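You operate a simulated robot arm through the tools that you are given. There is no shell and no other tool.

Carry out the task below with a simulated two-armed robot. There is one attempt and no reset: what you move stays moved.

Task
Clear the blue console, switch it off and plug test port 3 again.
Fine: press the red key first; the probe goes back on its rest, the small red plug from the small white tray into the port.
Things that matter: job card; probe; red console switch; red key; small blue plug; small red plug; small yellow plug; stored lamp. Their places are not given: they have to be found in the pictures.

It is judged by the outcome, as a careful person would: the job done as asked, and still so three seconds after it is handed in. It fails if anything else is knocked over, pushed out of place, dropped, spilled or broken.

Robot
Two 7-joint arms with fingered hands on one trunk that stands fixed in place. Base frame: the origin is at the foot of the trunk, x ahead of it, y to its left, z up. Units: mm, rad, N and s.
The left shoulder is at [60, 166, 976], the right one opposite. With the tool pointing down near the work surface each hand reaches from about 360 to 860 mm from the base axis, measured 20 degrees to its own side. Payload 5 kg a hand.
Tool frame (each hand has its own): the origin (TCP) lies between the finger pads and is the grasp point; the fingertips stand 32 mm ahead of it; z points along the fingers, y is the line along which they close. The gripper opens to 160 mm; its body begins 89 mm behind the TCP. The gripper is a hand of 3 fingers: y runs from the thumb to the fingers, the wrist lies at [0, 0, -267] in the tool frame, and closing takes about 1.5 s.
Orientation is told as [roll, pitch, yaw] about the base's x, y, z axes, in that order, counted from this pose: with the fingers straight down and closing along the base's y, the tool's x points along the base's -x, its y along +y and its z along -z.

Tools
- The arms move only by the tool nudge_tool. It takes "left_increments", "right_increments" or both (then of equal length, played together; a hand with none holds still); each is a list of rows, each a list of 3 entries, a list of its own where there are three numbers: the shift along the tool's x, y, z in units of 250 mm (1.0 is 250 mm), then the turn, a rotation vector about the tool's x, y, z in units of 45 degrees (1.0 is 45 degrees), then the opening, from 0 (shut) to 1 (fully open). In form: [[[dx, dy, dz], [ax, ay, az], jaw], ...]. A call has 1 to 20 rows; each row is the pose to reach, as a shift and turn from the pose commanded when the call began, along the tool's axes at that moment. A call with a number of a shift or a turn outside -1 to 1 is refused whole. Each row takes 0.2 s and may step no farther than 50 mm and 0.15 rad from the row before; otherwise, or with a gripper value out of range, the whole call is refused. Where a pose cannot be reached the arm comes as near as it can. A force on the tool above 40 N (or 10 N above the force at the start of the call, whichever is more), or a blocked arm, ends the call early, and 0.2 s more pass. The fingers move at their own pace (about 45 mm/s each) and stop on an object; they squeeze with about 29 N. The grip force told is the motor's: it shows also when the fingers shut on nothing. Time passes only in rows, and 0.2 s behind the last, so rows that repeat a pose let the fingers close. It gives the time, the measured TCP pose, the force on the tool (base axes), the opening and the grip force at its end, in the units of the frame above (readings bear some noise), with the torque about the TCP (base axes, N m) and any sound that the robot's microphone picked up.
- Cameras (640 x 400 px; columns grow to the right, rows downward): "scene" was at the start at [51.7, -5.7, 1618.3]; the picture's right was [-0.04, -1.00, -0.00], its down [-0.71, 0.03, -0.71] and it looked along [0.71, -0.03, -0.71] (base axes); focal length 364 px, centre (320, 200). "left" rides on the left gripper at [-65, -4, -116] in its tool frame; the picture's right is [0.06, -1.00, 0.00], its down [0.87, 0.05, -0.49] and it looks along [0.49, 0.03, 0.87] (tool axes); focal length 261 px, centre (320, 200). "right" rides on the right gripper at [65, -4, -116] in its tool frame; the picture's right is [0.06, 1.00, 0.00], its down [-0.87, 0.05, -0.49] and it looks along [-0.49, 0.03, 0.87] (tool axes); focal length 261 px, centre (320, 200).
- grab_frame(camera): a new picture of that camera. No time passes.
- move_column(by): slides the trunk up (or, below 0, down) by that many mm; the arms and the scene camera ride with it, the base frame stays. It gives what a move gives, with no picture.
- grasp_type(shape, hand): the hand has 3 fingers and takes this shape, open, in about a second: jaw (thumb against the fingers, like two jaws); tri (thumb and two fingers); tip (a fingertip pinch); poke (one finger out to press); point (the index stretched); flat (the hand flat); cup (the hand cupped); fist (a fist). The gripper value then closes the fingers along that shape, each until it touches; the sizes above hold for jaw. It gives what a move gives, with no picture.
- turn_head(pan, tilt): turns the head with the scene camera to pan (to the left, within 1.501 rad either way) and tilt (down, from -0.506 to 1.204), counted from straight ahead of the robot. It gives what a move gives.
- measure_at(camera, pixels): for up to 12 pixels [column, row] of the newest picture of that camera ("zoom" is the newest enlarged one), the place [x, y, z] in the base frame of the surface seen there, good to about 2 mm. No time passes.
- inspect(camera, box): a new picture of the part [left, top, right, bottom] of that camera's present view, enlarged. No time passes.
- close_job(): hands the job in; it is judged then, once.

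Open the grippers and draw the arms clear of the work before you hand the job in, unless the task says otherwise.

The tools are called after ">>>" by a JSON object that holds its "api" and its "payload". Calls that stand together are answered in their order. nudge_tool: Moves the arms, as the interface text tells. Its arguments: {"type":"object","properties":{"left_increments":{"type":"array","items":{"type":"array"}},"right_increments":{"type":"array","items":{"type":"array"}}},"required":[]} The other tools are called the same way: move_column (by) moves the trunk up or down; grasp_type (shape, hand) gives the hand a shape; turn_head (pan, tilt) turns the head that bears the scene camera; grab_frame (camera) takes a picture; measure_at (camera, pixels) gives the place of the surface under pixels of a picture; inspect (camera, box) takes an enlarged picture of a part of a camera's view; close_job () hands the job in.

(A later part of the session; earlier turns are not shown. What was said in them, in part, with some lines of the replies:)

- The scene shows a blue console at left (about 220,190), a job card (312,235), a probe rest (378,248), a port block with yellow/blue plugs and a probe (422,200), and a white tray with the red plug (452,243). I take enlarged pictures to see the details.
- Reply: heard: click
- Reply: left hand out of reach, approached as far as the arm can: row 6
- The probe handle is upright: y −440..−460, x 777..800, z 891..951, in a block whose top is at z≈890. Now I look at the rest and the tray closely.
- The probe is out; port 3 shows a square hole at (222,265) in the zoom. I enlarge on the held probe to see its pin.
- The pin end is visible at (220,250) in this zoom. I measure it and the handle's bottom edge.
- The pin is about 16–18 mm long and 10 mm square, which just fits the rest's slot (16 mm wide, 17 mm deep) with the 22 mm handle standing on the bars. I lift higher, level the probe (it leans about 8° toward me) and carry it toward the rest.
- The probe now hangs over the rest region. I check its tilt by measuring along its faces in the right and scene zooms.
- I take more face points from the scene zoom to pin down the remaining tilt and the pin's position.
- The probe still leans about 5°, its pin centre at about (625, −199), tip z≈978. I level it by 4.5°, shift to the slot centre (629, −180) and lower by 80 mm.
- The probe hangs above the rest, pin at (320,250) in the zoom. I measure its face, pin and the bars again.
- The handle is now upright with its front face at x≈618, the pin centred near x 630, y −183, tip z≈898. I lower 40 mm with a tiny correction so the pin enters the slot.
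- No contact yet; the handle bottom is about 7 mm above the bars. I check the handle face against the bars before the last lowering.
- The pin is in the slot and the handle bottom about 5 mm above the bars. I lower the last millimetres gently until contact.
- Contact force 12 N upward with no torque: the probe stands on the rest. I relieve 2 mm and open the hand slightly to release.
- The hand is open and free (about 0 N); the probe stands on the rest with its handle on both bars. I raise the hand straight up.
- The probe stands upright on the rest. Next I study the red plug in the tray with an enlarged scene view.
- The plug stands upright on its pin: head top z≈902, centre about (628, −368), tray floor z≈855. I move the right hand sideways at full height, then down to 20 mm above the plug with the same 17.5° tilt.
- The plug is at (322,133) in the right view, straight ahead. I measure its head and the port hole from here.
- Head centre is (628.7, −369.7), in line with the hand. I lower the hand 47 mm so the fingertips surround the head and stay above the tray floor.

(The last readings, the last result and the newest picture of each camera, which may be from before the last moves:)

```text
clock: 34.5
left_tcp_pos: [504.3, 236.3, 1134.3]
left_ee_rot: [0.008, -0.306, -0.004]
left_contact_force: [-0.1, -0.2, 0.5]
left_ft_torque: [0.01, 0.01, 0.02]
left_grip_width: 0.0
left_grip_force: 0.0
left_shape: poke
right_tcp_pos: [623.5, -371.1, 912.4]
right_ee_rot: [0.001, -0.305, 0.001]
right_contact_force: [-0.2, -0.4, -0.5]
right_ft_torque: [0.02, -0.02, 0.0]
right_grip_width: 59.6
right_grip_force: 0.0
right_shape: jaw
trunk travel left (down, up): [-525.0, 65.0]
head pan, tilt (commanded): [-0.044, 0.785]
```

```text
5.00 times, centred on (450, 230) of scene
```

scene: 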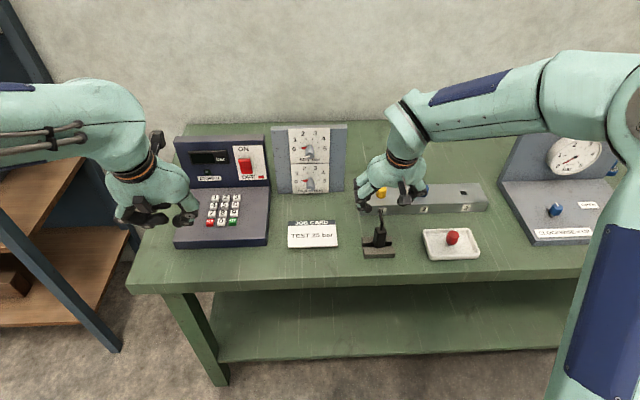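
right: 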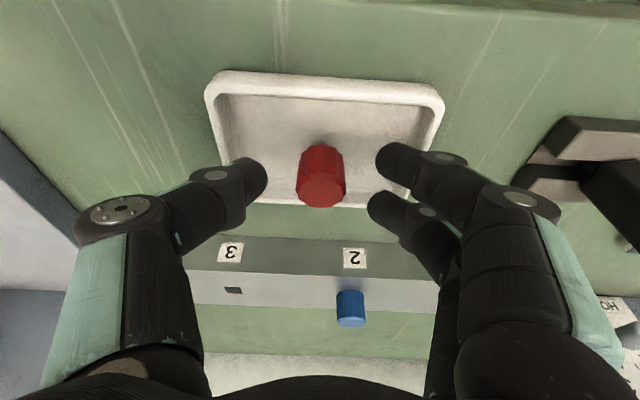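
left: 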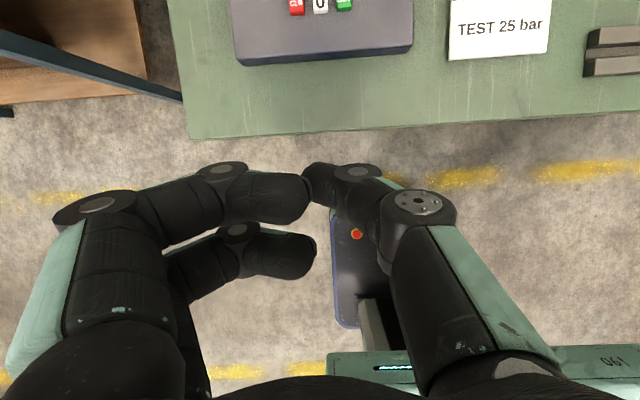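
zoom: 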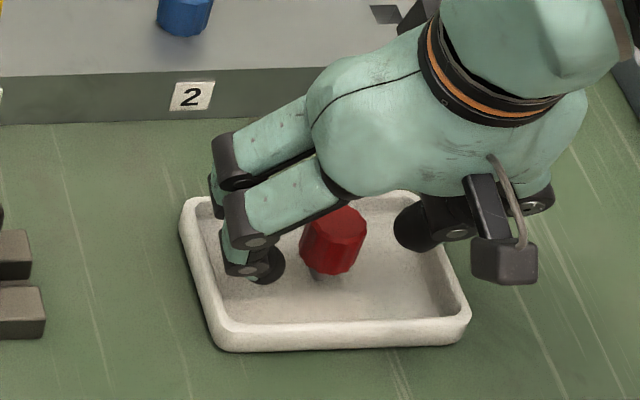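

The plug head is centred between thumb (250,180) and the fingers. I close slowly on it.

>>> {"api": "nudge_tool", "payload": {"right_increments": [[[0, 0, 0], [0, 0, 0], 0.3], [[0, 0, 0], [0, 0, 0], 0.24], [[0, 0, 0], [0, 0, 0], 0.2], [[0, 0, 0], [0, 0, 0], 0.17], [[0, 0, 0], [0, 0, 0], 0.14], [[0, 0, 0], [0, 0, 0], 0.11], [[0, 0, 0], [0, 0, 0], 0.08], [[0, 0, 0], [0, 0, 0], 0.04], [[0, 0, 0], [0, 0, 0], 0.0], [[0, 0, 0], [0, 0, 0], 0.0], [[0, 0, 0], [0, 0, 0], 0.0]]}}

>>> {"api": "grab_frame", "payload": {"camera": "right"}}

>>> {"api": "inspect", "payload": {"camera": "scene", "box": [410, 190, 490, 270]}}

```text
clock: 36.9
left_tcp_pos: [503.2, 236.0, 1136.2]
left_ee_rot: [0.01, -0.305, -0.005]
left_contact_force: [0.8, 1.0, -1.1]
left_ft_torque: [0.01, -0.01, 0.0]
left_grip_width: 0.0
left_grip_force: 0.1
left_shape: poke
right_tcp_pos: [624.0, -370.3, 913.7]
right_ee_rot: [0.001, -0.306, -0.001]
right_contact_force: [-0.2, -0.2, -0.6]
right_ft_torque: [-0.04, -0.01, 0.02]
right_grip_width: 16.7
right_grip_force: 29.1
right_shape: jaw
trunk travel left (down, up): [-525.0, 65.0]
head pan, tilt (commanded): [-0.044, 0.785]
```

```text
taken
```

right: 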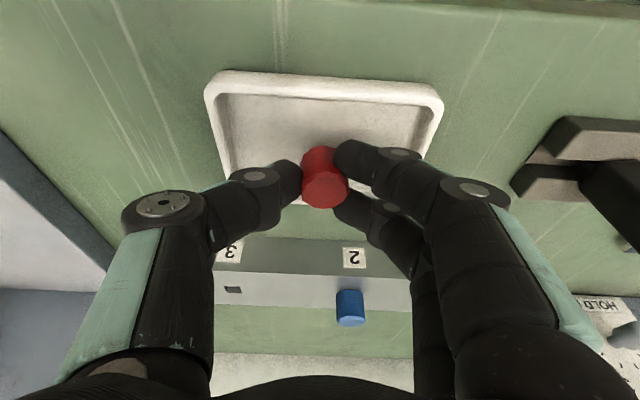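

```text
5.00 times, centred on (450, 230) of scene
```

zoom: 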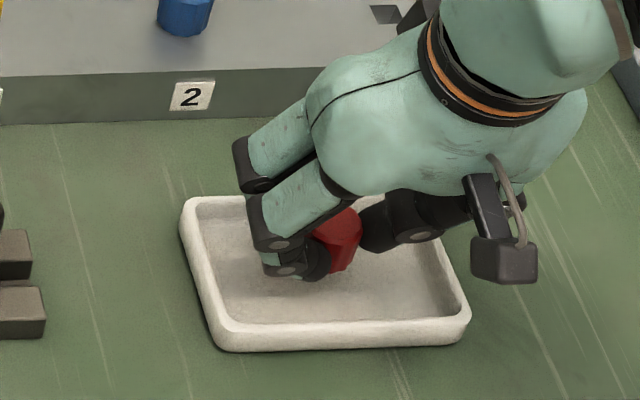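

The plug is gripped (29 N). I lift it 60 mm straight up out of the tray and check how it sits in the hand.

>>> {"api": "nudge_tool", "payload": {"right_increments": [[[-0.006, 0, -0.019], [0, 0, 0], 0.0], [[-0.012, 0, -0.038], [0, 0, 0], 0.0], [[-0.024, 0, -0.076], [0, 0, 0], 0.0], [[-0.048, 0, -0.153], [0, 0, 0], 0.0], [[-0.072, 0, -0.229], [0, 0, 0], 0.0]]}}

>>> {"api": "grab_frame", "payload": {"camera": "right"}}

>>> {"api": "inspect", "payload": {"camera": "scene", "box": [410, 170, 490, 260]}}

>>> {"api": "inspect", "payload": {"camera": "right", "box": [270, 120, 380, 230]}}

```text
clock: 38.1
left_tcp_pos: [503.0, 237.3, 1135.0]
left_ee_rot: [0.01, -0.306, -0.002]
left_contact_force: [0.8, 0.7, 0.0]
left_ft_torque: [-0.02, -0.01, -0.01]
left_grip_width: 0.1
left_grip_force: 0.1
left_shape: poke
right_tcp_pos: [623.4, -371.7, 975.7]
right_ee_rot: [0.0, -0.304, 0.0]
right_contact_force: [0.2, -0.8, 0.0]
right_ft_torque: [0.01, 0.0, -0.03]
right_grip_width: 16.7
right_grip_force: 28.2
right_shape: jaw
trunk travel left (down, up): [-525.0, 65.0]
head pan, tilt (commanded): [-0.044, 0.785]
```

```text
taken
```

right: 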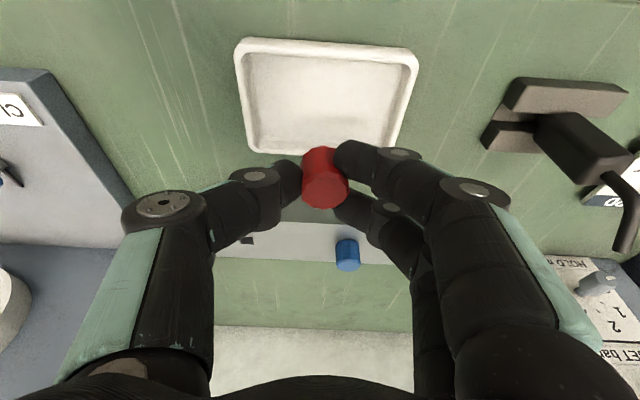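

```text
4.44 times, centred on (450, 215) of scene
```

zoom: 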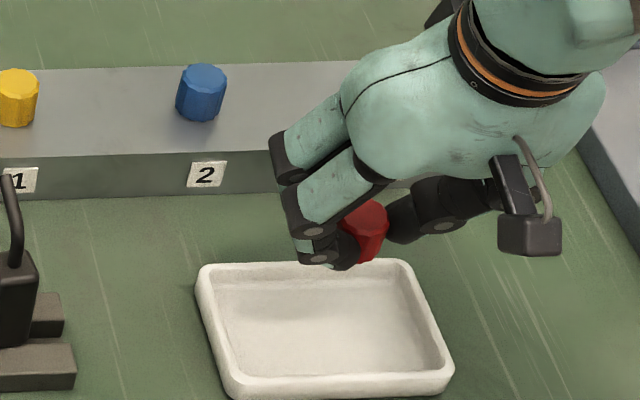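

```text
3.64 times, centred on (325, 175) of right
```

zoom: 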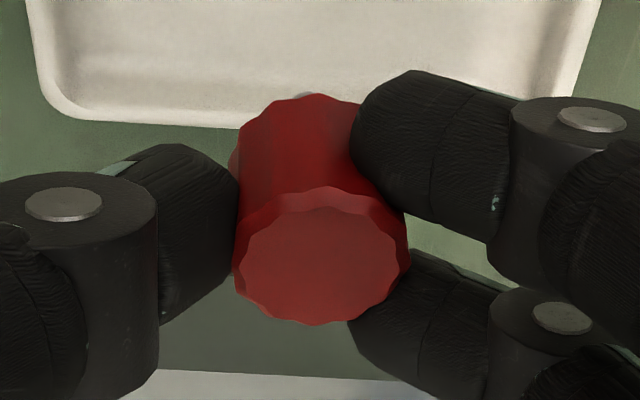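

The plug seems slightly tilted in the grip. I measure its top face and sides to find its axis.

>>> {"api": "measure_at", "payload": {"camera": "zoom", "pixels": [[320, 215], [320, 235], [320, 280], [320, 308], [260, 260], [285, 260], [355, 260], [385, 260], [275, 230], [365, 230], [275, 290], [365, 290]]}}

>>> {"api": "measure_at", "payload": {"camera": "zoom", "pixels": [[250, 150], [280, 150], [305, 150], [330, 150], [250, 200], [280, 190], [310, 185], [340, 185], [270, 110], [305, 110], [335, 110], [290, 130]]}}

```text
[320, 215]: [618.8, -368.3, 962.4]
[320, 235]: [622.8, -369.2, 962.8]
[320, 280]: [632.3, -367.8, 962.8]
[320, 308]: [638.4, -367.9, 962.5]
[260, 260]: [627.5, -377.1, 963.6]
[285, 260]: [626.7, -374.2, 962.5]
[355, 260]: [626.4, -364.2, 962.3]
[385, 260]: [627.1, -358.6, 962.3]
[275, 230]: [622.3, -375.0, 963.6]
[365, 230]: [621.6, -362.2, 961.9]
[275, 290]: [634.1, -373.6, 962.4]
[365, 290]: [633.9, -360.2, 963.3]
```

```text
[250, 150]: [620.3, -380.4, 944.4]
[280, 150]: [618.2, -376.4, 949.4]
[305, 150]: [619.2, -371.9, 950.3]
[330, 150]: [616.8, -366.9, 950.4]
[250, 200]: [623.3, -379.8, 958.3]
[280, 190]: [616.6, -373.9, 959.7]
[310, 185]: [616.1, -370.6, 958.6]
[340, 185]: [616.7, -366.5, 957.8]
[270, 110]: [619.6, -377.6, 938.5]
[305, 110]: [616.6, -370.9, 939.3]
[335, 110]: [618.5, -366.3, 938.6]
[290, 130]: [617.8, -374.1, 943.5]
```

The plug leans only about 3° toward +y and its axis is at (628, −368.2), top z≈962.7. Now I look closely at the port 3 hole.

>>> {"api": "inspect", "payload": {"camera": "scene", "box": [450, 178, 490, 206]}}

```text
14.29 times, centred on (470, 192) of scene
```

zoom: 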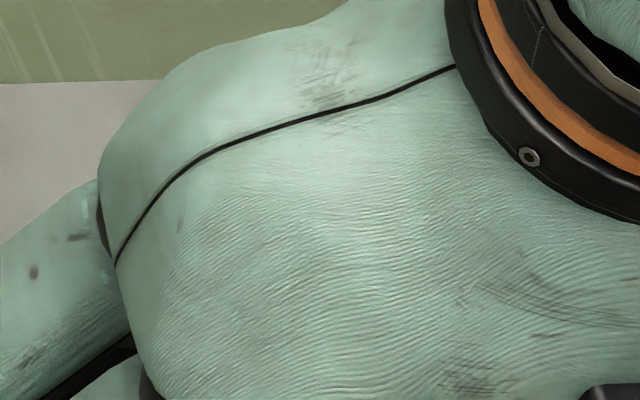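

The hand hides the hole from the scene camera. I carry the plug toward the port at z≈990, straightening the 3° lean, so the right camera can see the hole ahead.

>>> {"api": "nudge_tool", "payload": {"right_increments": [[[-0.097, -0.083, 0.016], [-0.016, 0, 0.005], 0.0], [[-0.193, -0.165, 0.032], [-0.032, 0, 0.01], 0.0], [[-0.29, -0.248, 0.047], [-0.048, 0, 0.015], 0.0], [[-0.386, -0.33, 0.063], [-0.0636, 0, 0.02], 0.0], [[-0.386, -0.33, 0.063], [-0.0636, 0, 0.02], 0.0]]}}

>>> {"api": "grab_frame", "payload": {"camera": "right"}}

>>> {"api": "grab_frame", "payload": {"camera": "scene"}}

```text
clock: 39.3
left_tcp_pos: [502.6, 237.0, 1135.6]
left_ee_rot: [0.009, -0.305, -0.002]
left_contact_force: [0.2, -0.5, 0.1]
left_ft_torque: [0.01, 0.01, 0.0]
left_grip_width: 0.0
left_grip_force: 0.0
left_shape: poke
right_tcp_pos: [722.2, -452.6, 987.9]
right_ee_rot: [0.056, -0.307, -0.017]
right_contact_force: [0.3, 0.4, 0.5]
right_ft_torque: [-0.01, 0.0, -0.05]
right_grip_width: 16.6
right_grip_force: 29.3
right_shape: jaw
trunk travel left (down, up): [-525.0, 65.0]
head pan, tilt (commanded): [-0.044, 0.785]
```

```text
taken
```

right: 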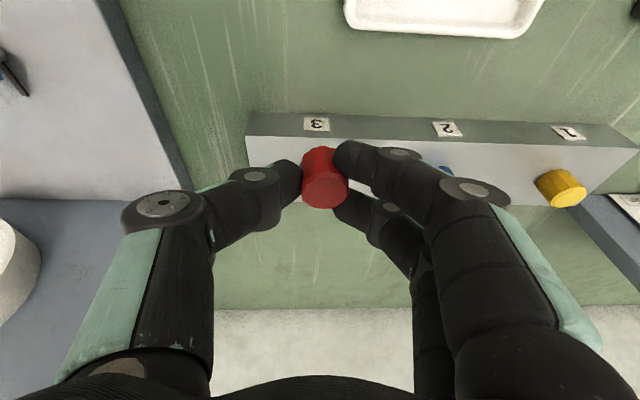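

```text
taken
```

scene: 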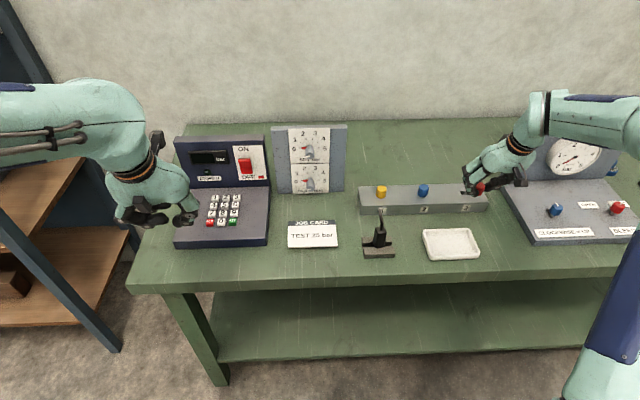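

The hole is just hidden behind the plug. From my earlier enlarged pictures the hole is about 15 mm square, centred near (790, −451); I bring the plug over it with the pin about 10 mm above the block and compare in the pictures.

>>> {"api": "nudge_tool", "payload": {"right_increments": [[[-0.121, -0.002, 0.038], [0, 0, 0], 0.0], [[-0.2424, -0.004, 0.0763], [0, 0, 0], 0.0], [[-0.225, -0.007, 0.131], [0, 0, 0], 0.0], [[-0.2076, -0.0102, 0.187], [0, 0, 0], 0.0], [[-0.2076, -0.0102, 0.187], [0, 0, 0], 0.0]]}}

>>> {"api": "grab_frame", "payload": {"camera": "right"}}

>>> {"api": "inspect", "payload": {"camera": "scene", "box": [440, 165, 500, 215]}}

>>> {"api": "inspect", "payload": {"camera": "right", "box": [260, 80, 380, 220]}}

```text
clock: 40.5
left_tcp_pos: [502.6, 236.3, 1137.5]
left_ee_rot: [0.009, -0.305, -0.003]
left_contact_force: [-0.6, -0.1, -0.7]
left_ft_torque: [-0.04, -0.01, -0.01]
left_grip_width: 0.0
left_grip_force: 0.1
left_shape: poke
right_tcp_pos: [785.0, -453.2, 959.4]
right_ee_rot: [0.054, -0.306, -0.017]
right_contact_force: [0.3, 0.0, -0.3]
right_ft_torque: [0.01, -0.02, 0.0]
right_grip_width: 16.3
right_grip_force: 29.8
right_shape: jaw
trunk travel left (down, up): [-525.0, 65.0]
head pan, tilt (commanded): [-0.044, 0.785]
```

```text
taken
```

right: 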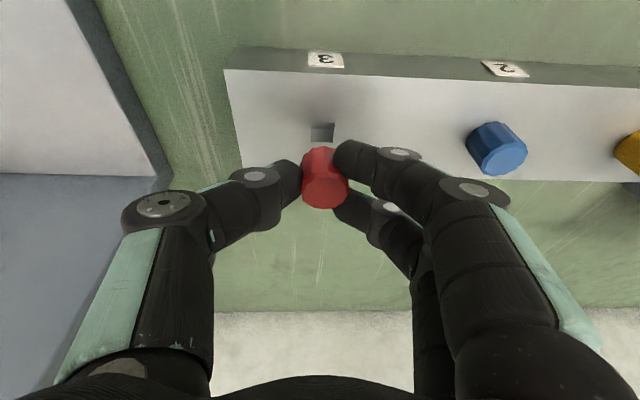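

```text
8.00 times, centred on (470, 190) of scene
```

zoom: 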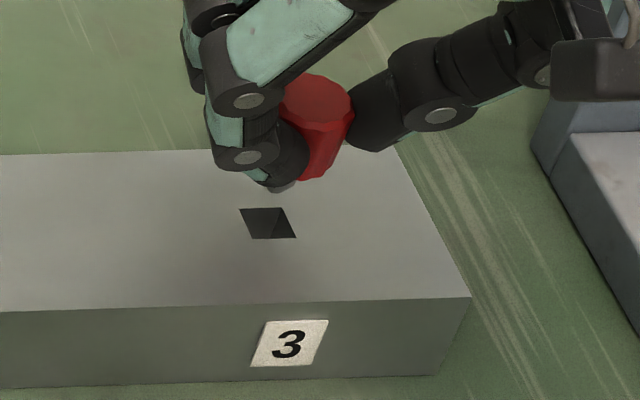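

```text
2.86 times, centred on (320, 150) of right
```

zoom: 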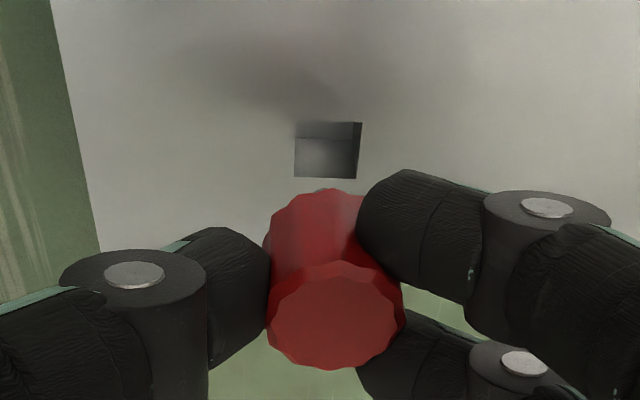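

The hole is at (268,223) in the scene zoom and the pin's end peeks out at (283,187). I measure hole edges and plug in both views.

>>> {"api": "measure_at", "payload": {"camera": "zoom", "pixels": [[328, 181], [287, 150], [370, 150], [327, 115], [290, 130], [365, 130], [325, 200], [330, 300], [290, 320], [380, 320], [335, 355], [300, 230]]}}

>>> {"api": "inspect", "payload": {"camera": "scene", "box": [440, 165, 500, 215]}}

>>> {"api": "measure_at", "payload": {"camera": "zoom", "pixels": [[260, 205], [270, 243], [236, 222], [296, 222], [318, 85], [318, 100], [318, 115], [295, 100], [345, 105], [282, 189], [276, 189], [290, 186]]}}

```text
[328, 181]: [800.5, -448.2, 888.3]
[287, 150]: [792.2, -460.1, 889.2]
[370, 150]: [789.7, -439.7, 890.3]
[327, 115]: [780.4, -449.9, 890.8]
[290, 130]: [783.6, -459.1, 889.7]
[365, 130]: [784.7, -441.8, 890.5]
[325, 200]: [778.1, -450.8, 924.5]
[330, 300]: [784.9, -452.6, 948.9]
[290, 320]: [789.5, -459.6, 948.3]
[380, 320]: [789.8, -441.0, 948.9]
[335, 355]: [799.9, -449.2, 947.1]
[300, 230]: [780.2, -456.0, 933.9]
```

```text
8.00 times, centred on (470, 190) of scene
```

zoom: 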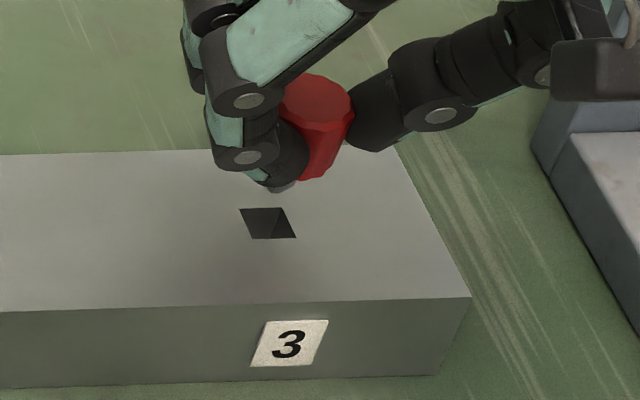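

```text
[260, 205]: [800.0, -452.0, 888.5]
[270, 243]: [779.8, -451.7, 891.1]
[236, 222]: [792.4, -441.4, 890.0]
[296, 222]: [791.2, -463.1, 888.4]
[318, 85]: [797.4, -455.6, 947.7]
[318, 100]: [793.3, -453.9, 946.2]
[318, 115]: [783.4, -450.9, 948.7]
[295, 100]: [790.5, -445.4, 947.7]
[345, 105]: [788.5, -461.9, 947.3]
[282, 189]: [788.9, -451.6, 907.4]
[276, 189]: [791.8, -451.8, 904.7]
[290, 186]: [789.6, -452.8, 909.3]
```

The plug's head lies over the hole within about 1–2 mm in both views. I enlarge further to see the pin's end against the hole.

>>> {"api": "inspect", "payload": {"camera": "scene", "box": [455, 180, 481, 200]}}

>>> {"api": "inspect", "payload": {"camera": "right", "box": [295, 115, 355, 165]}}

```text
16.00 times, centred on (468, 190) of scene
```

zoom: 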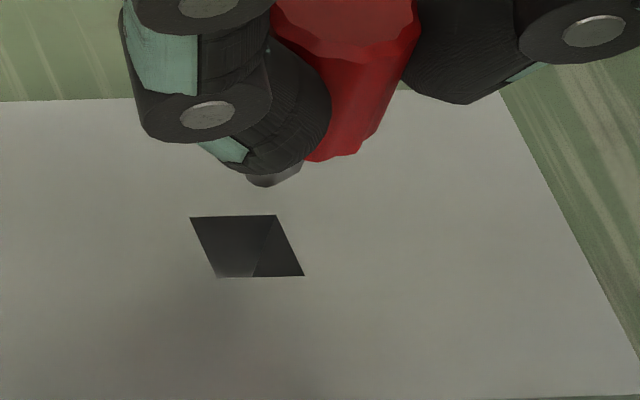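

```text
8.00 times, centred on (325, 140) of right
```

zoom: 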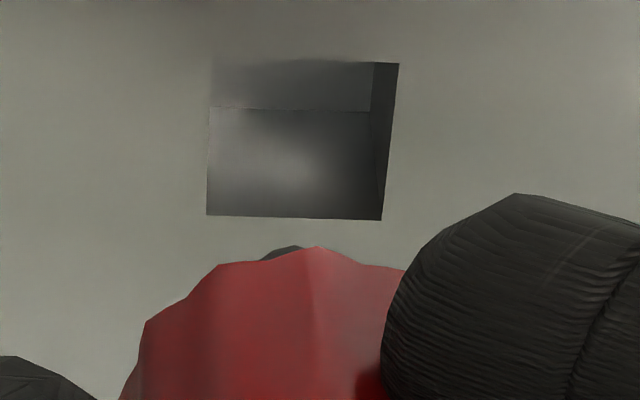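

The pin seems to point slightly toward +x. I take a dense set of points down the front of the head to determine its tilt.

>>> {"api": "inspect", "payload": {"camera": "right", "box": [295, 140, 355, 215]}}

>>> {"api": "measure_at", "payload": {"camera": "zoom", "pixels": [[300, 60], [300, 75], [300, 90], [300, 105], [300, 120], [300, 135], [320, 60], [320, 75], [320, 90], [320, 105], [320, 120], [320, 135]]}}

>>> {"api": "measure_at", "payload": {"camera": "zoom", "pixels": [[300, 190], [320, 190], [340, 190], [300, 220], [340, 220], [380, 220], [300, 260], [340, 260], [380, 260], [300, 300], [340, 300], [320, 330]]}}

```text
5.33 times, centred on (325, 178) of right
```

zoom: 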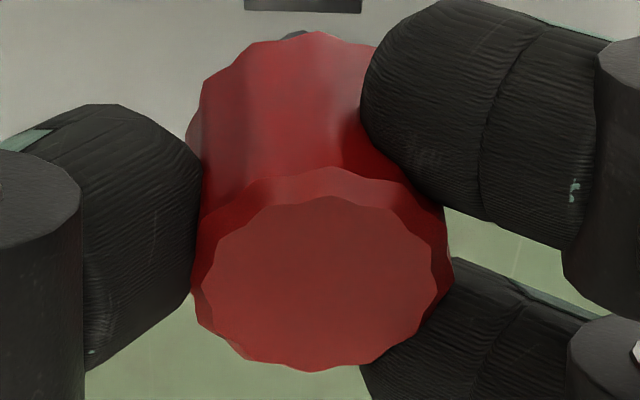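

```text
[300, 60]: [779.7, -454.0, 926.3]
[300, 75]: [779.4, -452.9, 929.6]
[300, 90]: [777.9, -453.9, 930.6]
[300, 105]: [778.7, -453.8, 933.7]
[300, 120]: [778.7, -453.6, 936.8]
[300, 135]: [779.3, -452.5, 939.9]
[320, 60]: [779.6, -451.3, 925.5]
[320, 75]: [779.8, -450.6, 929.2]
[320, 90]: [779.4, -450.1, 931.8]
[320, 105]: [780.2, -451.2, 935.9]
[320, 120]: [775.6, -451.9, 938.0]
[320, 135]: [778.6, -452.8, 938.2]
```

```text
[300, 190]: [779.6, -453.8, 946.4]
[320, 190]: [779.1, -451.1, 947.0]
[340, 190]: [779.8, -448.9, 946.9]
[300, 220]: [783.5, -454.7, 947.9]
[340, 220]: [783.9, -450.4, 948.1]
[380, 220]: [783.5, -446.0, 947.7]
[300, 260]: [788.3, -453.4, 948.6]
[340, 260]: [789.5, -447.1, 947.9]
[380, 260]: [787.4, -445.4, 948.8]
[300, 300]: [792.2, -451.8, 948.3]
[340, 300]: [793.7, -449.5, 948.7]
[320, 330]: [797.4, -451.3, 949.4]
```

The head leans about 3.5° (pin toward +x) and the plug is about 1.5 mm toward −y of the hole. I correct both and lower until the pin is just above the hole.

>>> {"api": "nudge_tool", "payload": {"right_increments": [[[-0.0007, 0.006, 0.0005], [0, 0.078, 0], 0.0], [[0.009, 0.0043, 0.031], [0, 0.078, 0], 0.0], [[0.009, 0.0043, 0.031], [0, 0.078, 0], 0.0]]}}

>>> {"api": "inspect", "payload": {"camera": "scene", "box": [455, 180, 481, 200]}}

>>> {"api": "inspect", "payload": {"camera": "right", "box": [285, 110, 365, 220]}}

```text
clock: 41.3
left_tcp_pos: [504.2, 236.8, 1134.8]
left_ee_rot: [0.01, -0.306, -0.004]
left_contact_force: [0.6, 0.2, -0.6]
left_ft_torque: [0.0, 0.0, -0.05]
left_grip_width: 0.0
left_grip_force: 0.0
left_shape: poke
right_tcp_pos: [785.3, -453.8, 951.0]
right_ee_rot: [0.053, -0.244, -0.011]
right_contact_force: [0.0, 0.6, -0.9]
right_ft_torque: [0.0, 0.02, -0.01]
right_grip_width: 16.5
right_grip_force: 28.7
right_shape: jaw
trunk travel left (down, up): [-525.0, 65.0]
head pan, tilt (commanded): [-0.044, 0.785]
```

```text
16.00 times, centred on (468, 190) of scene
```

zoom: 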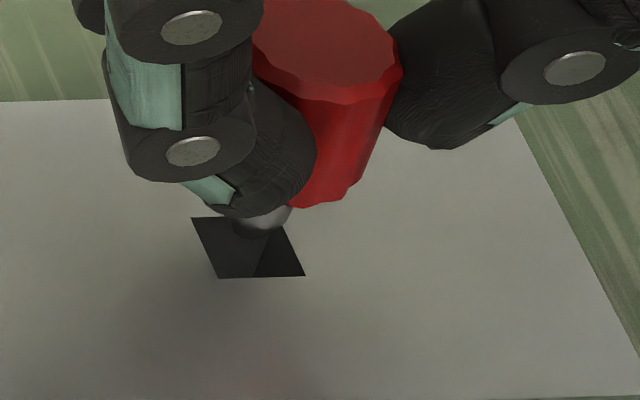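

```text
3.64 times, centred on (325, 165) of right
```

zoom: 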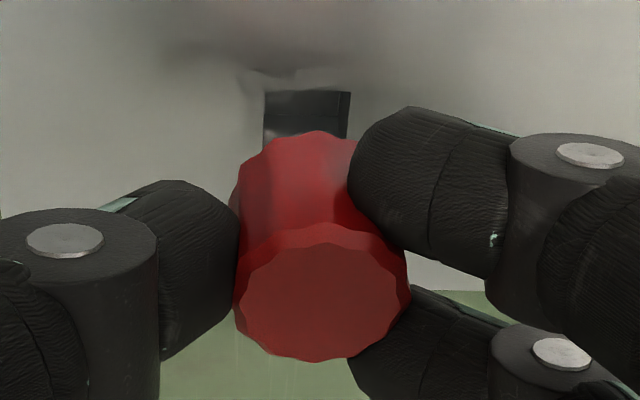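

The pin end now shows at (262,220) just above the hole (centre 247,247). I enlarge more and measure the pin against the hole edges.

>>> {"api": "inspect", "payload": {"camera": "scene", "box": [459, 187, 471, 197]}}

>>> {"api": "measure_at", "payload": {"camera": "zoom", "pixels": [[240, 200], [300, 200], [340, 190], [280, 230], [310, 230], [260, 240], [330, 220], [230, 220], [290, 210], [270, 190], [350, 165], [310, 180]]}}

```text
16.00 times, centred on (465, 192) of scene
```

zoom: 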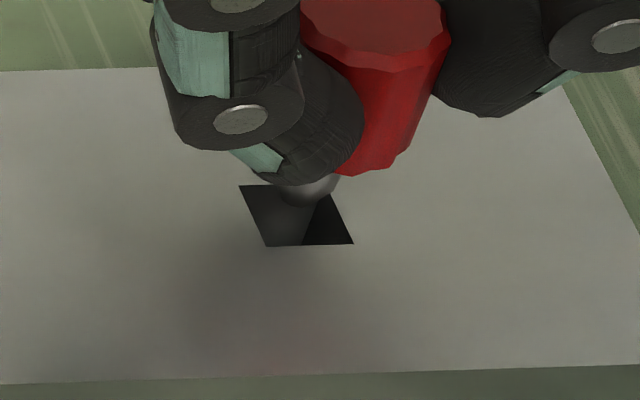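

```text
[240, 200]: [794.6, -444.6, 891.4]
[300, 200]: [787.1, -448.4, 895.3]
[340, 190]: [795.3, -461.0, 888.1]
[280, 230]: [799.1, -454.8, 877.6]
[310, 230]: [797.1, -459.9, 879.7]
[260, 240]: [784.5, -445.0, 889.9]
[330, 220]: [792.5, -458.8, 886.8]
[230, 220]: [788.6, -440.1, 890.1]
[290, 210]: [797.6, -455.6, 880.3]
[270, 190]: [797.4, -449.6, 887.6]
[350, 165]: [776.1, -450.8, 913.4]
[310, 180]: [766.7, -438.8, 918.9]
```

The pin tip (round, about 10 mm) is close to the hole's centre; the scene view suggests it should move about 1.5 mm toward me and 1 mm toward +y. I apply that and lower 3 mm.

>>> {"api": "nudge_tool", "payload": {"right_increments": [[[0.0058, 0.004, -0.0014], [0, 0, 0], 0.0], [[0.0088, 0.0034, 0.0104], [0, 0, 0], 0.0], [[0.0088, 0.0034, 0.0104], [0, 0, 0], 0.0]]}}

>>> {"api": "inspect", "payload": {"camera": "scene", "box": [459, 187, 471, 197]}}

>>> {"api": "inspect", "payload": {"camera": "right", "box": [285, 110, 365, 220]}}

```text
clock: 42.1
left_tcp_pos: [503.4, 236.5, 1136.3]
left_ee_rot: [0.01, -0.303, -0.004]
left_contact_force: [0.9, -0.3, 0.3]
left_ft_torque: [0.01, -0.04, 0.0]
left_grip_width: 0.0
left_grip_force: 0.1
left_shape: poke
right_tcp_pos: [783.1, -451.6, 947.1]
right_ee_rot: [0.054, -0.244, -0.012]
right_contact_force: [-0.1, -0.3, -0.4]
right_ft_torque: [0.0, -0.02, -0.01]
right_grip_width: 16.6
right_grip_force: 28.8
right_shape: jaw
trunk travel left (down, up): [-525.0, 65.0]
head pan, tilt (commanded): [-0.044, 0.785]
```

```text
16.00 times, centred on (465, 192) of scene
```

zoom: 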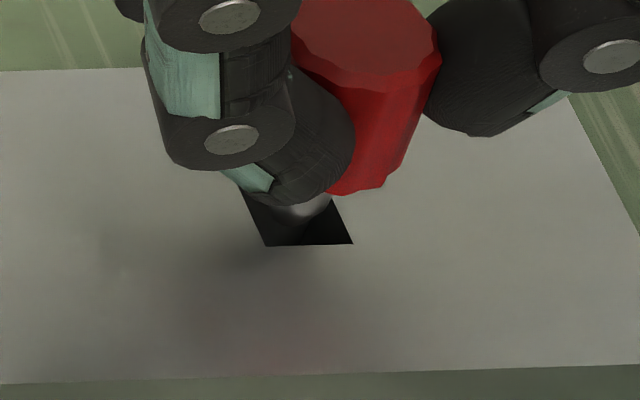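

```text
3.64 times, centred on (325, 165) of right
```

zoom: 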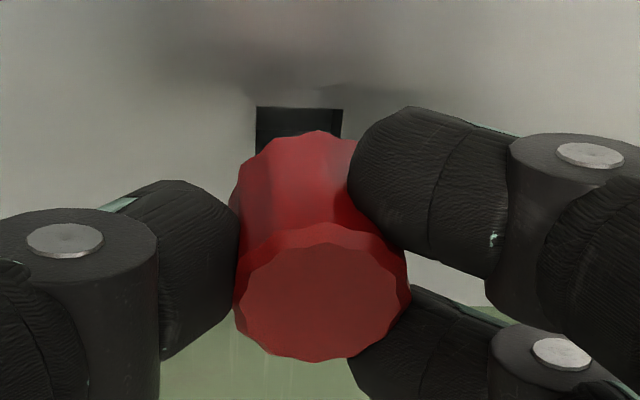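

The two views disagree slightly about the offset, so I take a wider enlarged scene view to see head, pin and hole together.

>>> {"api": "inspect", "payload": {"camera": "scene", "box": [452, 172, 484, 200]}}

>>> {"api": "measure_at", "payload": {"camera": "zoom", "pixels": [[250, 330], [270, 325], [290, 315], [300, 310], [215, 330], [255, 370], [310, 350], [320, 290], [370, 180], [330, 150], [370, 150], [350, 120]]}}

```text
14.29 times, centred on (468, 186) of scene
```

zoom: 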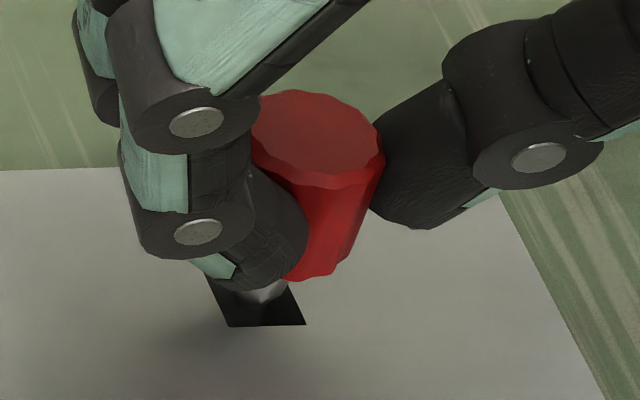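

```text
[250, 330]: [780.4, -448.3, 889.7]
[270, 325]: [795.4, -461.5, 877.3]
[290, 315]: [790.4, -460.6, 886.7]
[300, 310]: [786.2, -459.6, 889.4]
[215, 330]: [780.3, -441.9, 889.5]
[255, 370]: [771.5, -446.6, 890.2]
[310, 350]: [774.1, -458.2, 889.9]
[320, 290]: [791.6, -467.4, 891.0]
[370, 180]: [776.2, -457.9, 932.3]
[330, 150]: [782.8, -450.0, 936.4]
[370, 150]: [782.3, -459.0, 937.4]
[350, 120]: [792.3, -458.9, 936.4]
```

The pin's end is tapered, so the head is in fact upright but offset by about (−2, +2) mm from the hole. I raise 2 mm, shift by (+2.1, −2.1) mm and lower slowly 5 mm into the hole, watching the force.

>>> {"api": "nudge_tool", "payload": {"right_increments": [[[-0.0102, -0.008, -0.0061], [0, 0, 0], 0.0], [[-0.0063, -0.0088, 0.0094], [0, 0, 0], 0.0], [[-0.0034, -0.0095, 0.021], [0, 0, 0], 0.0], [[-0.0034, -0.0095, 0.021], [0, 0, 0], 0.0]]}}

>>> {"api": "inspect", "payload": {"camera": "scene", "box": [452, 172, 484, 200]}}

>>> {"api": "inspect", "payload": {"camera": "right", "box": [285, 110, 365, 220]}}

```text
clock: 43.1
left_tcp_pos: [504.3, 236.5, 1136.1]
left_ee_rot: [0.009, -0.306, -0.004]
left_contact_force: [0.8, -0.6, 0.0]
left_ft_torque: [0.02, 0.0, 0.03]
left_grip_width: 0.0
left_grip_force: 0.0
left_shape: poke
right_tcp_pos: [784.7, -454.0, 942.8]
right_ee_rot: [0.054, -0.245, -0.013]
right_contact_force: [0.3, 0.1, -0.3]
right_ft_torque: [-0.01, 0.02, 0.02]
right_grip_width: 16.6
right_grip_force: 29.0
right_shape: jaw
trunk travel left (down, up): [-525.0, 65.0]
head pan, tilt (commanded): [-0.044, 0.785]
```

```text
14.29 times, centred on (468, 186) of scene
```

zoom: 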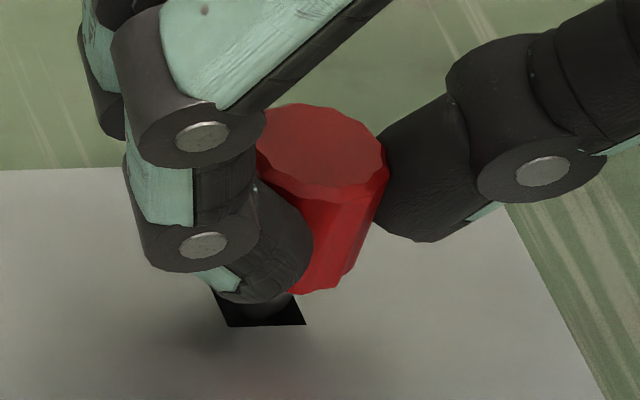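

```text
3.64 times, centred on (325, 165) of right
```

zoom: 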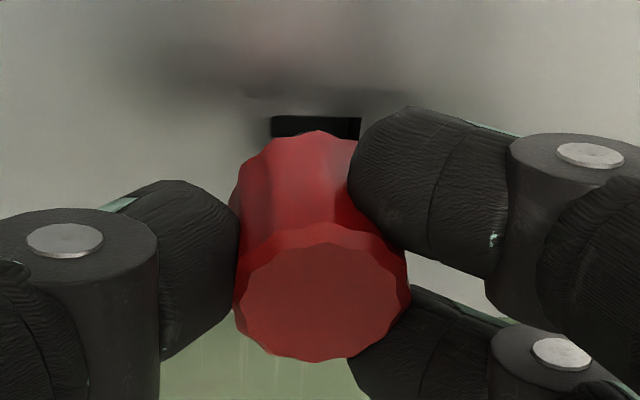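

No contact force with the tip about 5 mm below the block's top: the pin is in the hole. I go on lowering in small steps.

>>> {"api": "nudge_tool", "payload": {"right_increments": [[[0.0019, -0.0004, 0.0078], [0, 0, 0], 0.0], [[0.0039, -0.0008, 0.0155], [0, 0, 0], 0.0], [[0.0058, -0.0013, 0.0233], [0, 0, 0], 0.0], [[0.0077, -0.0017, 0.031], [0, 0, 0], 0.0], [[0.0097, -0.0021, 0.0388], [0, 0, 0], 0.0]]}}

>>> {"api": "inspect", "payload": {"camera": "scene", "box": [452, 172, 484, 200]}}

```text
clock: 44.3
left_tcp_pos: [503.3, 236.9, 1136.7]
left_ee_rot: [0.009, -0.306, -0.003]
left_contact_force: [-0.1, -0.3, -0.1]
left_ft_torque: [0.0, 0.0, 0.0]
left_grip_width: 0.0
left_grip_force: 0.0
left_shape: poke
right_tcp_pos: [783.1, -455.1, 931.9]
right_ee_rot: [0.054, -0.244, -0.015]
right_contact_force: [-0.5, 0.4, -0.9]
right_ft_torque: [0.04, 0.01, -0.03]
right_grip_width: 16.6
right_grip_force: 29.1
right_shape: jaw
trunk travel left (down, up): [-525.0, 65.0]
head pan, tilt (commanded): [-0.044, 0.785]
```

```text
14.29 times, centred on (468, 186) of scene
```

zoom: 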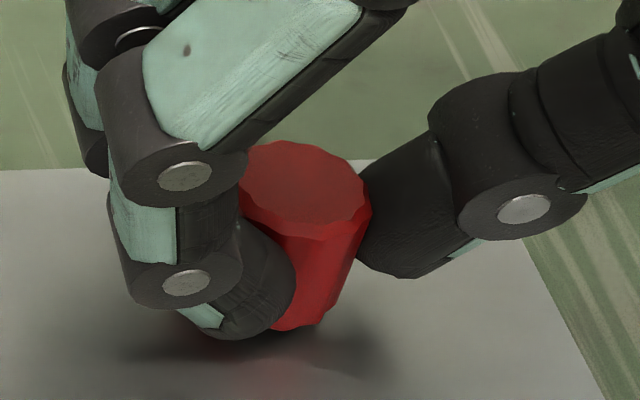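

Still no resistance at TCP z 932. I measure the head's top and the fingers' lowest parts over the block.

>>> {"api": "measure_at", "payload": {"camera": "zoom", "pixels": [[305, 180], [300, 200], [320, 170], [300, 225], [300, 300], [300, 325], [280, 327], [245, 335], [225, 335], [210, 320], [250, 360], [400, 270]]}}

>>> {"api": "inspect", "payload": {"camera": "right", "box": [240, 110, 400, 230]}}

```text
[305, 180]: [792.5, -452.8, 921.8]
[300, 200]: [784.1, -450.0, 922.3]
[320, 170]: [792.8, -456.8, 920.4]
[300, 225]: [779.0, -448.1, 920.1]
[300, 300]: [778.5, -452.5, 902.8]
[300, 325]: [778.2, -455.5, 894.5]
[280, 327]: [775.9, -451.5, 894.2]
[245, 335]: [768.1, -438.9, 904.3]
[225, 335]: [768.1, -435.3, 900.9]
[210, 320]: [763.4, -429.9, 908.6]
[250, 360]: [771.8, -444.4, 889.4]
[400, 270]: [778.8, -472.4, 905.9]
```

```text
3.33 times, centred on (320, 170) of right
```

zoom: 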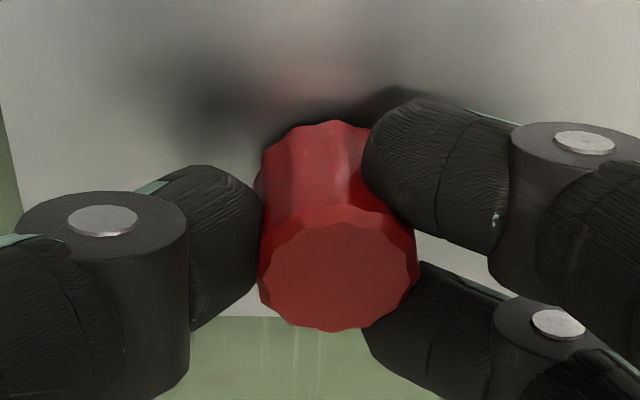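

The head's top is at z≈921.5, about 3–4 mm above seated. I lower the rest gently until it touches.

>>> {"api": "nudge_tool", "payload": {"right_increments": [[[0.001, -0.0002, 0.0039], [0, 0, 0], 0.0], [[0.0019, -0.0004, 0.0078], [0, 0, 0], 0.0], [[0.0029, -0.0006, 0.0116], [0, 0, 0], 0.0], [[0.0039, -0.0008, 0.0155], [0, 0, 0], 0.0], [[0.0039, -0.0008, 0.0155], [0, 0, 0], 0.0]]}}

>>> {"api": "inspect", "payload": {"camera": "scene", "box": [452, 172, 484, 200]}}

```text
clock: 45.5
left_tcp_pos: [504.0, 237.7, 1135.6]
left_ee_rot: [0.008, -0.307, -0.004]
left_contact_force: [1.4, 0.7, 0.0]
left_ft_torque: [-0.02, 0.02, -0.02]
left_grip_width: 0.0
left_grip_force: 0.1
left_shape: poke
right_tcp_pos: [785.2, -454.1, 929.2]
right_ee_rot: [0.055, -0.244, -0.01]
right_contact_force: [-0.3, 0.3, 2.6]
right_ft_torque: [0.0, 0.02, -0.01]
right_grip_width: 16.7
right_grip_force: 28.9
right_shape: jaw
trunk travel left (down, up): [-525.0, 65.0]
head pan, tilt (commanded): [-0.044, 0.785]
```

```text
14.29 times, centred on (468, 186) of scene
```

zoom: 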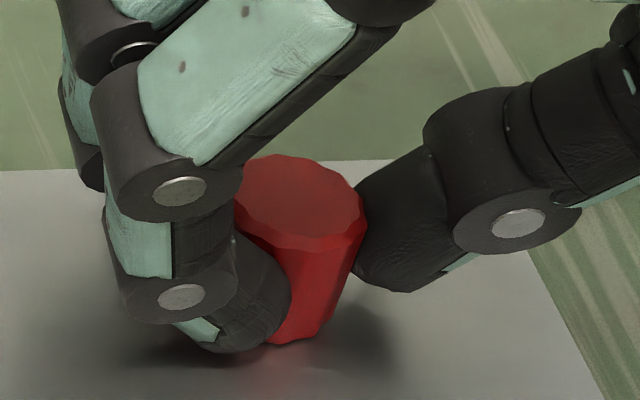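

A light upward force (2.6 N) shows. I press 2 mm more to make sure that the head is seated.

>>> {"api": "nudge_tool", "payload": {"right_increments": [[[0.001, -0.0002, 0.0039], [0, 0, 0], 0.0], [[0.0019, -0.0004, 0.0078], [0, 0, 0], 0.0], [[0.0019, -0.0004, 0.0078], [0, 0, 0], 0.0]]}}

>>> {"api": "inspect", "payload": {"camera": "scene", "box": [452, 172, 484, 200]}}

>>> {"api": "measure_at", "payload": {"camera": "zoom", "pixels": [[300, 190], [280, 200], [320, 200], [300, 215], [290, 300], [290, 340], [215, 345], [240, 350], [400, 290], [270, 370]]}}

```text
clock: 46.3
left_tcp_pos: [502.0, 237.3, 1136.2]
left_ee_rot: [0.01, -0.307, -0.004]
left_contact_force: [0.4, 0.2, -0.5]
left_ft_torque: [0.01, 0.0, 0.0]
left_grip_width: 0.0
left_grip_force: 0.1
left_shape: poke
right_tcp_pos: [785.2, -454.5, 928.3]
right_ee_rot: [0.055, -0.249, -0.013]
right_contact_force: [-0.7, -0.2, 12.9]
right_ft_torque: [0.06, -0.02, -0.04]
right_grip_width: 17.1
right_grip_force: 28.8
right_shape: jaw
trunk travel left (down, up): [-525.0, 65.0]
head pan, tilt (commanded): [-0.044, 0.785]
```

```text
14.29 times, centred on (468, 186) of scene
```

zoom: 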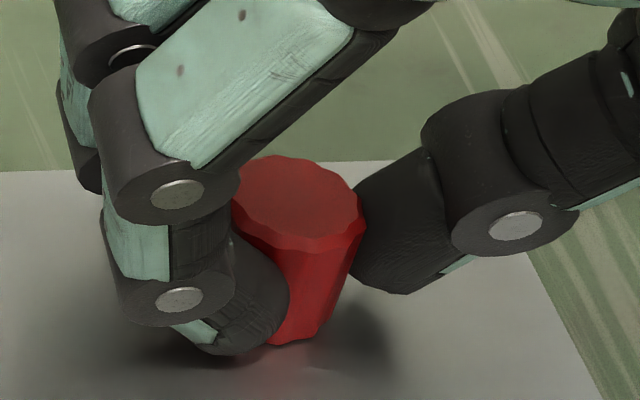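

```text
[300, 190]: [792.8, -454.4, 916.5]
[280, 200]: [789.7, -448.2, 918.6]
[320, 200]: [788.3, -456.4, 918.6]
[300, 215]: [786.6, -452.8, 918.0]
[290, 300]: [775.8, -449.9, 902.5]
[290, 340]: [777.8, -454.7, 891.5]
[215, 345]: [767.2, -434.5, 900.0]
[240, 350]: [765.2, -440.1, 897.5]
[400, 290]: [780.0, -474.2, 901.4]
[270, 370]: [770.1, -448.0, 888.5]
```

The head is seated (top z≈918 like the other plugs, 12.9 N). I relieve 1.5 mm and open the hand.

>>> {"api": "nudge_tool", "payload": {"right_increments": [[[-0.0015, 0.0003, -0.0058], [0, 0, 0], 0.0], [[-0.0015, 0.0003, -0.0058], [0, 0, 0], 0.15], [[-0.0015, 0.0003, -0.0058], [0, 0, 0], 0.25], [[-0.0015, 0.0003, -0.0058], [0, 0, 0], 0.32], [[-0.0015, 0.0003, -0.0058], [0, 0, 0], 0.375], [[-0.0015, 0.0003, -0.0058], [0, 0, 0], 0.375]]}}

>>> {"api": "grab_frame", "payload": {"camera": "right"}}

>>> {"api": "inspect", "payload": {"camera": "scene", "box": [440, 160, 500, 210]}}

```text
clock: 47.7
left_tcp_pos: [504.0, 235.6, 1136.7]
left_ee_rot: [0.01, -0.305, -0.005]
left_contact_force: [0.1, -0.3, -0.3]
left_ft_torque: [-0.01, 0.01, -0.01]
left_grip_width: 0.1
left_grip_force: 0.1
left_shape: poke
right_tcp_pos: [784.3, -453.5, 927.6]
right_ee_rot: [0.056, -0.244, -0.013]
right_contact_force: [0.1, -0.1, 0.9]
right_ft_torque: [0.04, -0.01, 0.04]
right_grip_width: 59.6
right_grip_force: 0.1
right_shape: jaw
trunk travel left (down, up): [-525.0, 65.0]
head pan, tilt (commanded): [-0.044, 0.785]
```

```text
taken
```

right: 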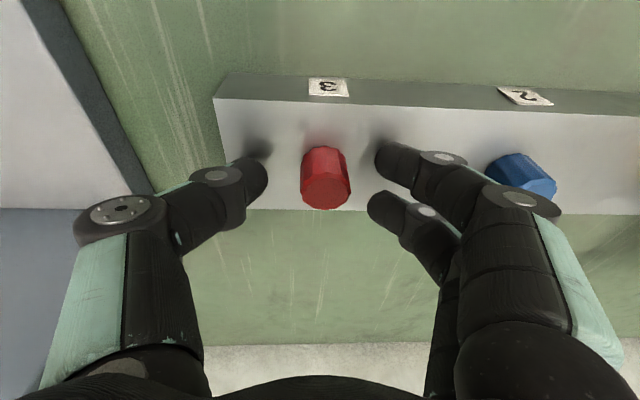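

```text
8.00 times, centred on (470, 185) of scene
```

zoom: 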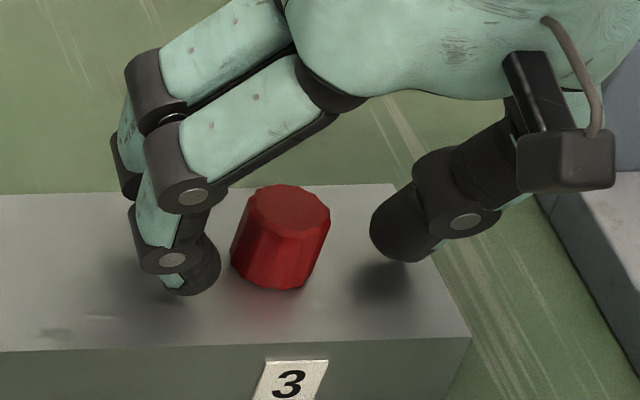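

The red plug sits in port 3 and the hand is free. I raise the hand straight up and then draw it back.

>>> {"api": "nudge_tool", "payload": {"right_increments": [[[-0.019, 0.004, -0.0775], [0, 0, 0], 0.375], [[-0.048, 0.0106, -0.194], [0, 0, 0], 0.375], [[-0.082, 0.018, -0.33], [0, 0, 0], 0.375], [[-0.116, 0.0254, -0.465], [0, 0, 0], 0.375], [[0.06, 0.0254, -0.53], [0, 0, 0], 0.375], [[0.24, 0.0254, -0.6], [0, 0, 0], 0.375], [[0.42, 0.0254, -0.67], [0, 0, 0], 0.375], [[0.6, 0.0254, -0.74], [0, 0, 0], 0.375]]}}

>>> {"api": "grab_frame", "payload": {"camera": "scene"}}

>>> {"api": "grab_frame", "payload": {"camera": "right"}}

```text
clock: 49.5
left_tcp_pos: [503.4, 237.1, 1135.2]
left_ee_rot: [0.009, -0.306, -0.003]
left_contact_force: [-0.5, 0.0, -0.7]
left_ft_torque: [-0.02, 0.02, 0.04]
left_grip_width: 0.0
left_grip_force: 0.0
left_shape: poke
right_tcp_pos: [594.2, -456.4, 1074.1]
right_ee_rot: [0.054, -0.245, -0.013]
right_contact_force: [-0.5, -0.5, 0.0]
right_ft_torque: [-0.03, 0.01, 0.01]
right_grip_width: 59.6
right_grip_force: 0.1
right_shape: jaw
trunk travel left (down, up): [-525.0, 65.0]
head pan, tilt (commanded): [-0.044, 0.785]
```

```text
taken
```

scene: 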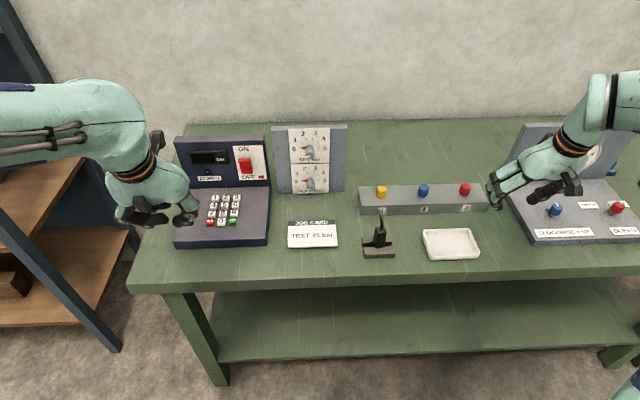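

```text
taken
```

right: 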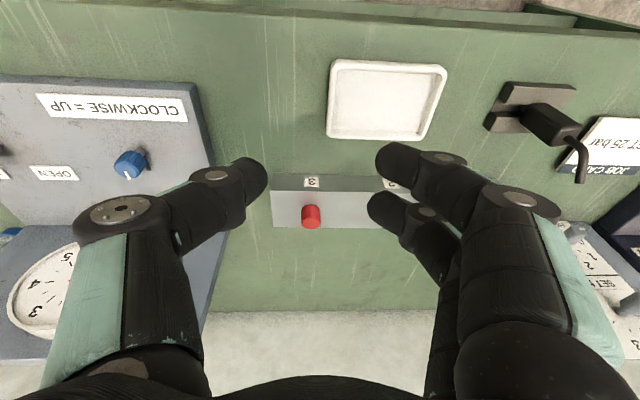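

All plugs stand in ports 1–3. I check the rest, the console and the port block enlarged.

>>> {"api": "inspect", "payload": {"camera": "scene", "box": [350, 195, 410, 265]}}

>>> {"api": "inspect", "payload": {"camera": "scene", "box": [350, 170, 500, 265]}}

>>> {"api": "inspect", "payload": {"camera": "scene", "box": [165, 120, 355, 260]}}

```text
5.71 times, centred on (380, 230) of scene
```

zoom: 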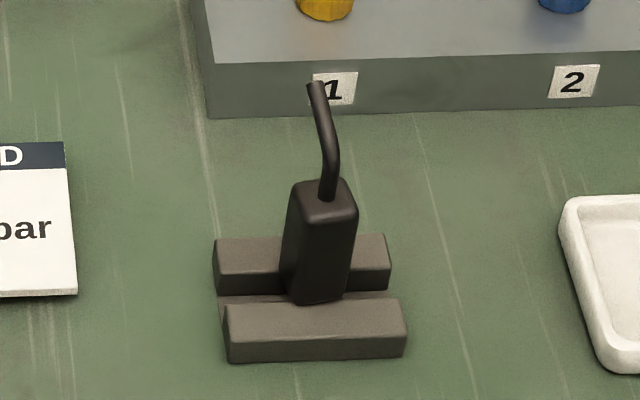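

```text
4.21 times, centred on (425, 218) of scene
```

zoom: 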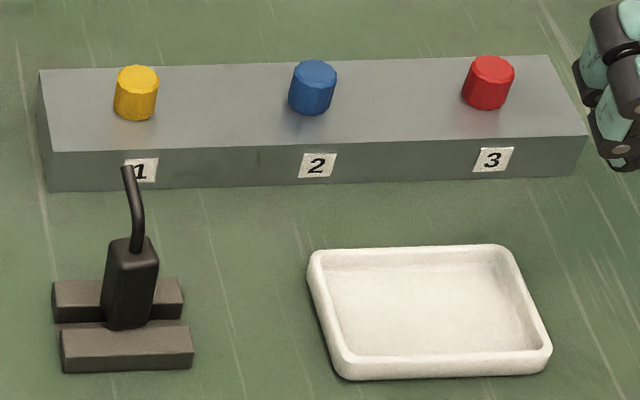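

```text
2.86 times, centred on (260, 190) of scene
```

zoom: 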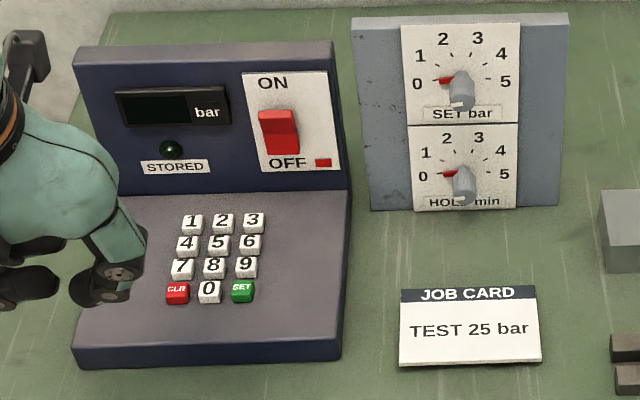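

The probe stands upright on the rest, the plug is seated, and the console is dark with OFF marked. I open the hands and draw the arms clear.

>>> {"api": "nudge_tool", "payload": {"right_increments": [[[0.112, 0.003, -0.09], [0, 0, 0], 0.5], [[0.223, 0.006, -0.179], [0, 0, 0], 0.7], [[0.335, 0.009, -0.269], [0, 0, 0], 0.9], [[0.446, 0.0127, -0.358], [0, 0, 0], 1.0], [[0.446, 0.0127, -0.358], [0, 0, 0], 1.0], [[0.446, 0.0127, -0.358], [0, 0, 0], 1.0]]}}

>>> {"api": "grasp_type", "payload": {"shape": "jaw", "hand": "left"}}

>>> {"api": "nudge_tool", "payload": {"left_increments": [[[0.1, 0, 0], [0, 0, 0], 1], [[0.2, 0, 0], [0, 0, 0], 1], [[0.3, 0, 0], [0, 0, 0], 1]]}}

>>> {"api": "grab_frame", "payload": {"camera": "scene"}}

```text
clock: 50.9
left_tcp_pos: [504.1, 237.5, 1135.1]
left_ee_rot: [0.01, -0.306, -0.004]
left_contact_force: [-0.4, 0.5, 0.0]
left_ft_torque: [-0.02, 0.0, -0.01]
left_grip_width: 0.3
left_grip_force: 0.1
left_shape: poke
right_tcp_pos: [463.2, -456.0, 1131.6]
right_ee_rot: [0.054, -0.244, -0.011]
right_contact_force: [0.0, 0.2, 0.2]
right_ft_torque: [0.02, -0.01, -0.01]
right_grip_width: 159.6
right_grip_force: 0.0
right_shape: jaw
trunk travel left (down, up): [-525.0, 65.0]
head pan, tilt (commanded): [-0.044, 0.785]
```

```text
clock: 51.8
left_tcp_pos: [503.5, 236.6, 1136.5]
left_ee_rot: [0.007, -0.305, -0.004]
left_contact_force: [0.0, 0.1, 0.0]
left_ft_torque: [0.0, 0.03, 0.02]
left_grip_width: 159.9
left_grip_force: 0.0
left_shape: jaw
right_tcp_pos: [462.1, -457.3, 1131.5]
right_ee_rot: [0.053, -0.244, -0.013]
right_contact_force: [0.6, -0.6, 0.1]
right_ft_torque: [-0.02, -0.02, 0.0]
right_grip_width: 159.9
right_grip_force: 0.1
right_shape: jaw
trunk travel left (down, up): [-525.0, 65.0]
head pan, tilt (commanded): [-0.044, 0.785]
```

```text
clock: 52.6
left_tcp_pos: [429.3, 257.6, 1109.0]
left_ee_rot: [0.007, -0.245, 0.05]
left_contact_force: [0.0, 1.0, -0.5]
left_ft_torque: [-0.17, -0.01, -0.02]
left_grip_width: 159.8
left_grip_force: 0.0
left_shape: jaw
left hand out of reach, approached as far as the arm can: row 1, 2
right_tcp_pos: [462.2, -456.9, 1132.7]
right_ee_rot: [0.055, -0.246, -0.012]
right_contact_force: [0.0, -1.2, -0.7]
right_ft_torque: [0.05, -0.05, 0.0]
right_grip_width: 159.8
right_grip_force: 0.1
right_shape: jaw
trunk travel left (down, up): [-525.0, 65.0]
head pan, tilt (commanded): [-0.044, 0.785]
```

```text
taken
```

scene: 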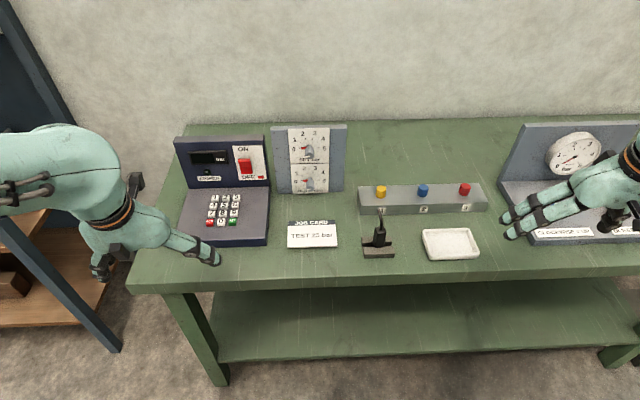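

Both hands are open and clear, the console is off and cleared, the probe is on its rest (378,240) and the red plug is in port 3 (465,189). I hand the job in.

>>> {"api": "close_job", "payload": {}}

```text
The job is handed in.
```

The blue console is cleared and switched off, the probe is back on its rest, and the red plug is in test port 3. The job is handed in, but I have not been told the verdict.

- **Console:** I pressed the red CLR key first. It clicked, the display went to 0 and the stored lamp went out. I then pressed the red switch to OFF, and the display went dark with the red OFF mark showing.
- **Probe:** it stands upright on the rest, with its pin in the slot between the two bars. The task did not say whether it should stand or lie. I chose upright because the pin fits the slot and the handle is too wide for it.
- **Port 3:** the red plug is fully seated, its top level with the blue and yellow plugs.

I saw nothing else knocked or moved. Both hands are open and drawn clear of the bench.
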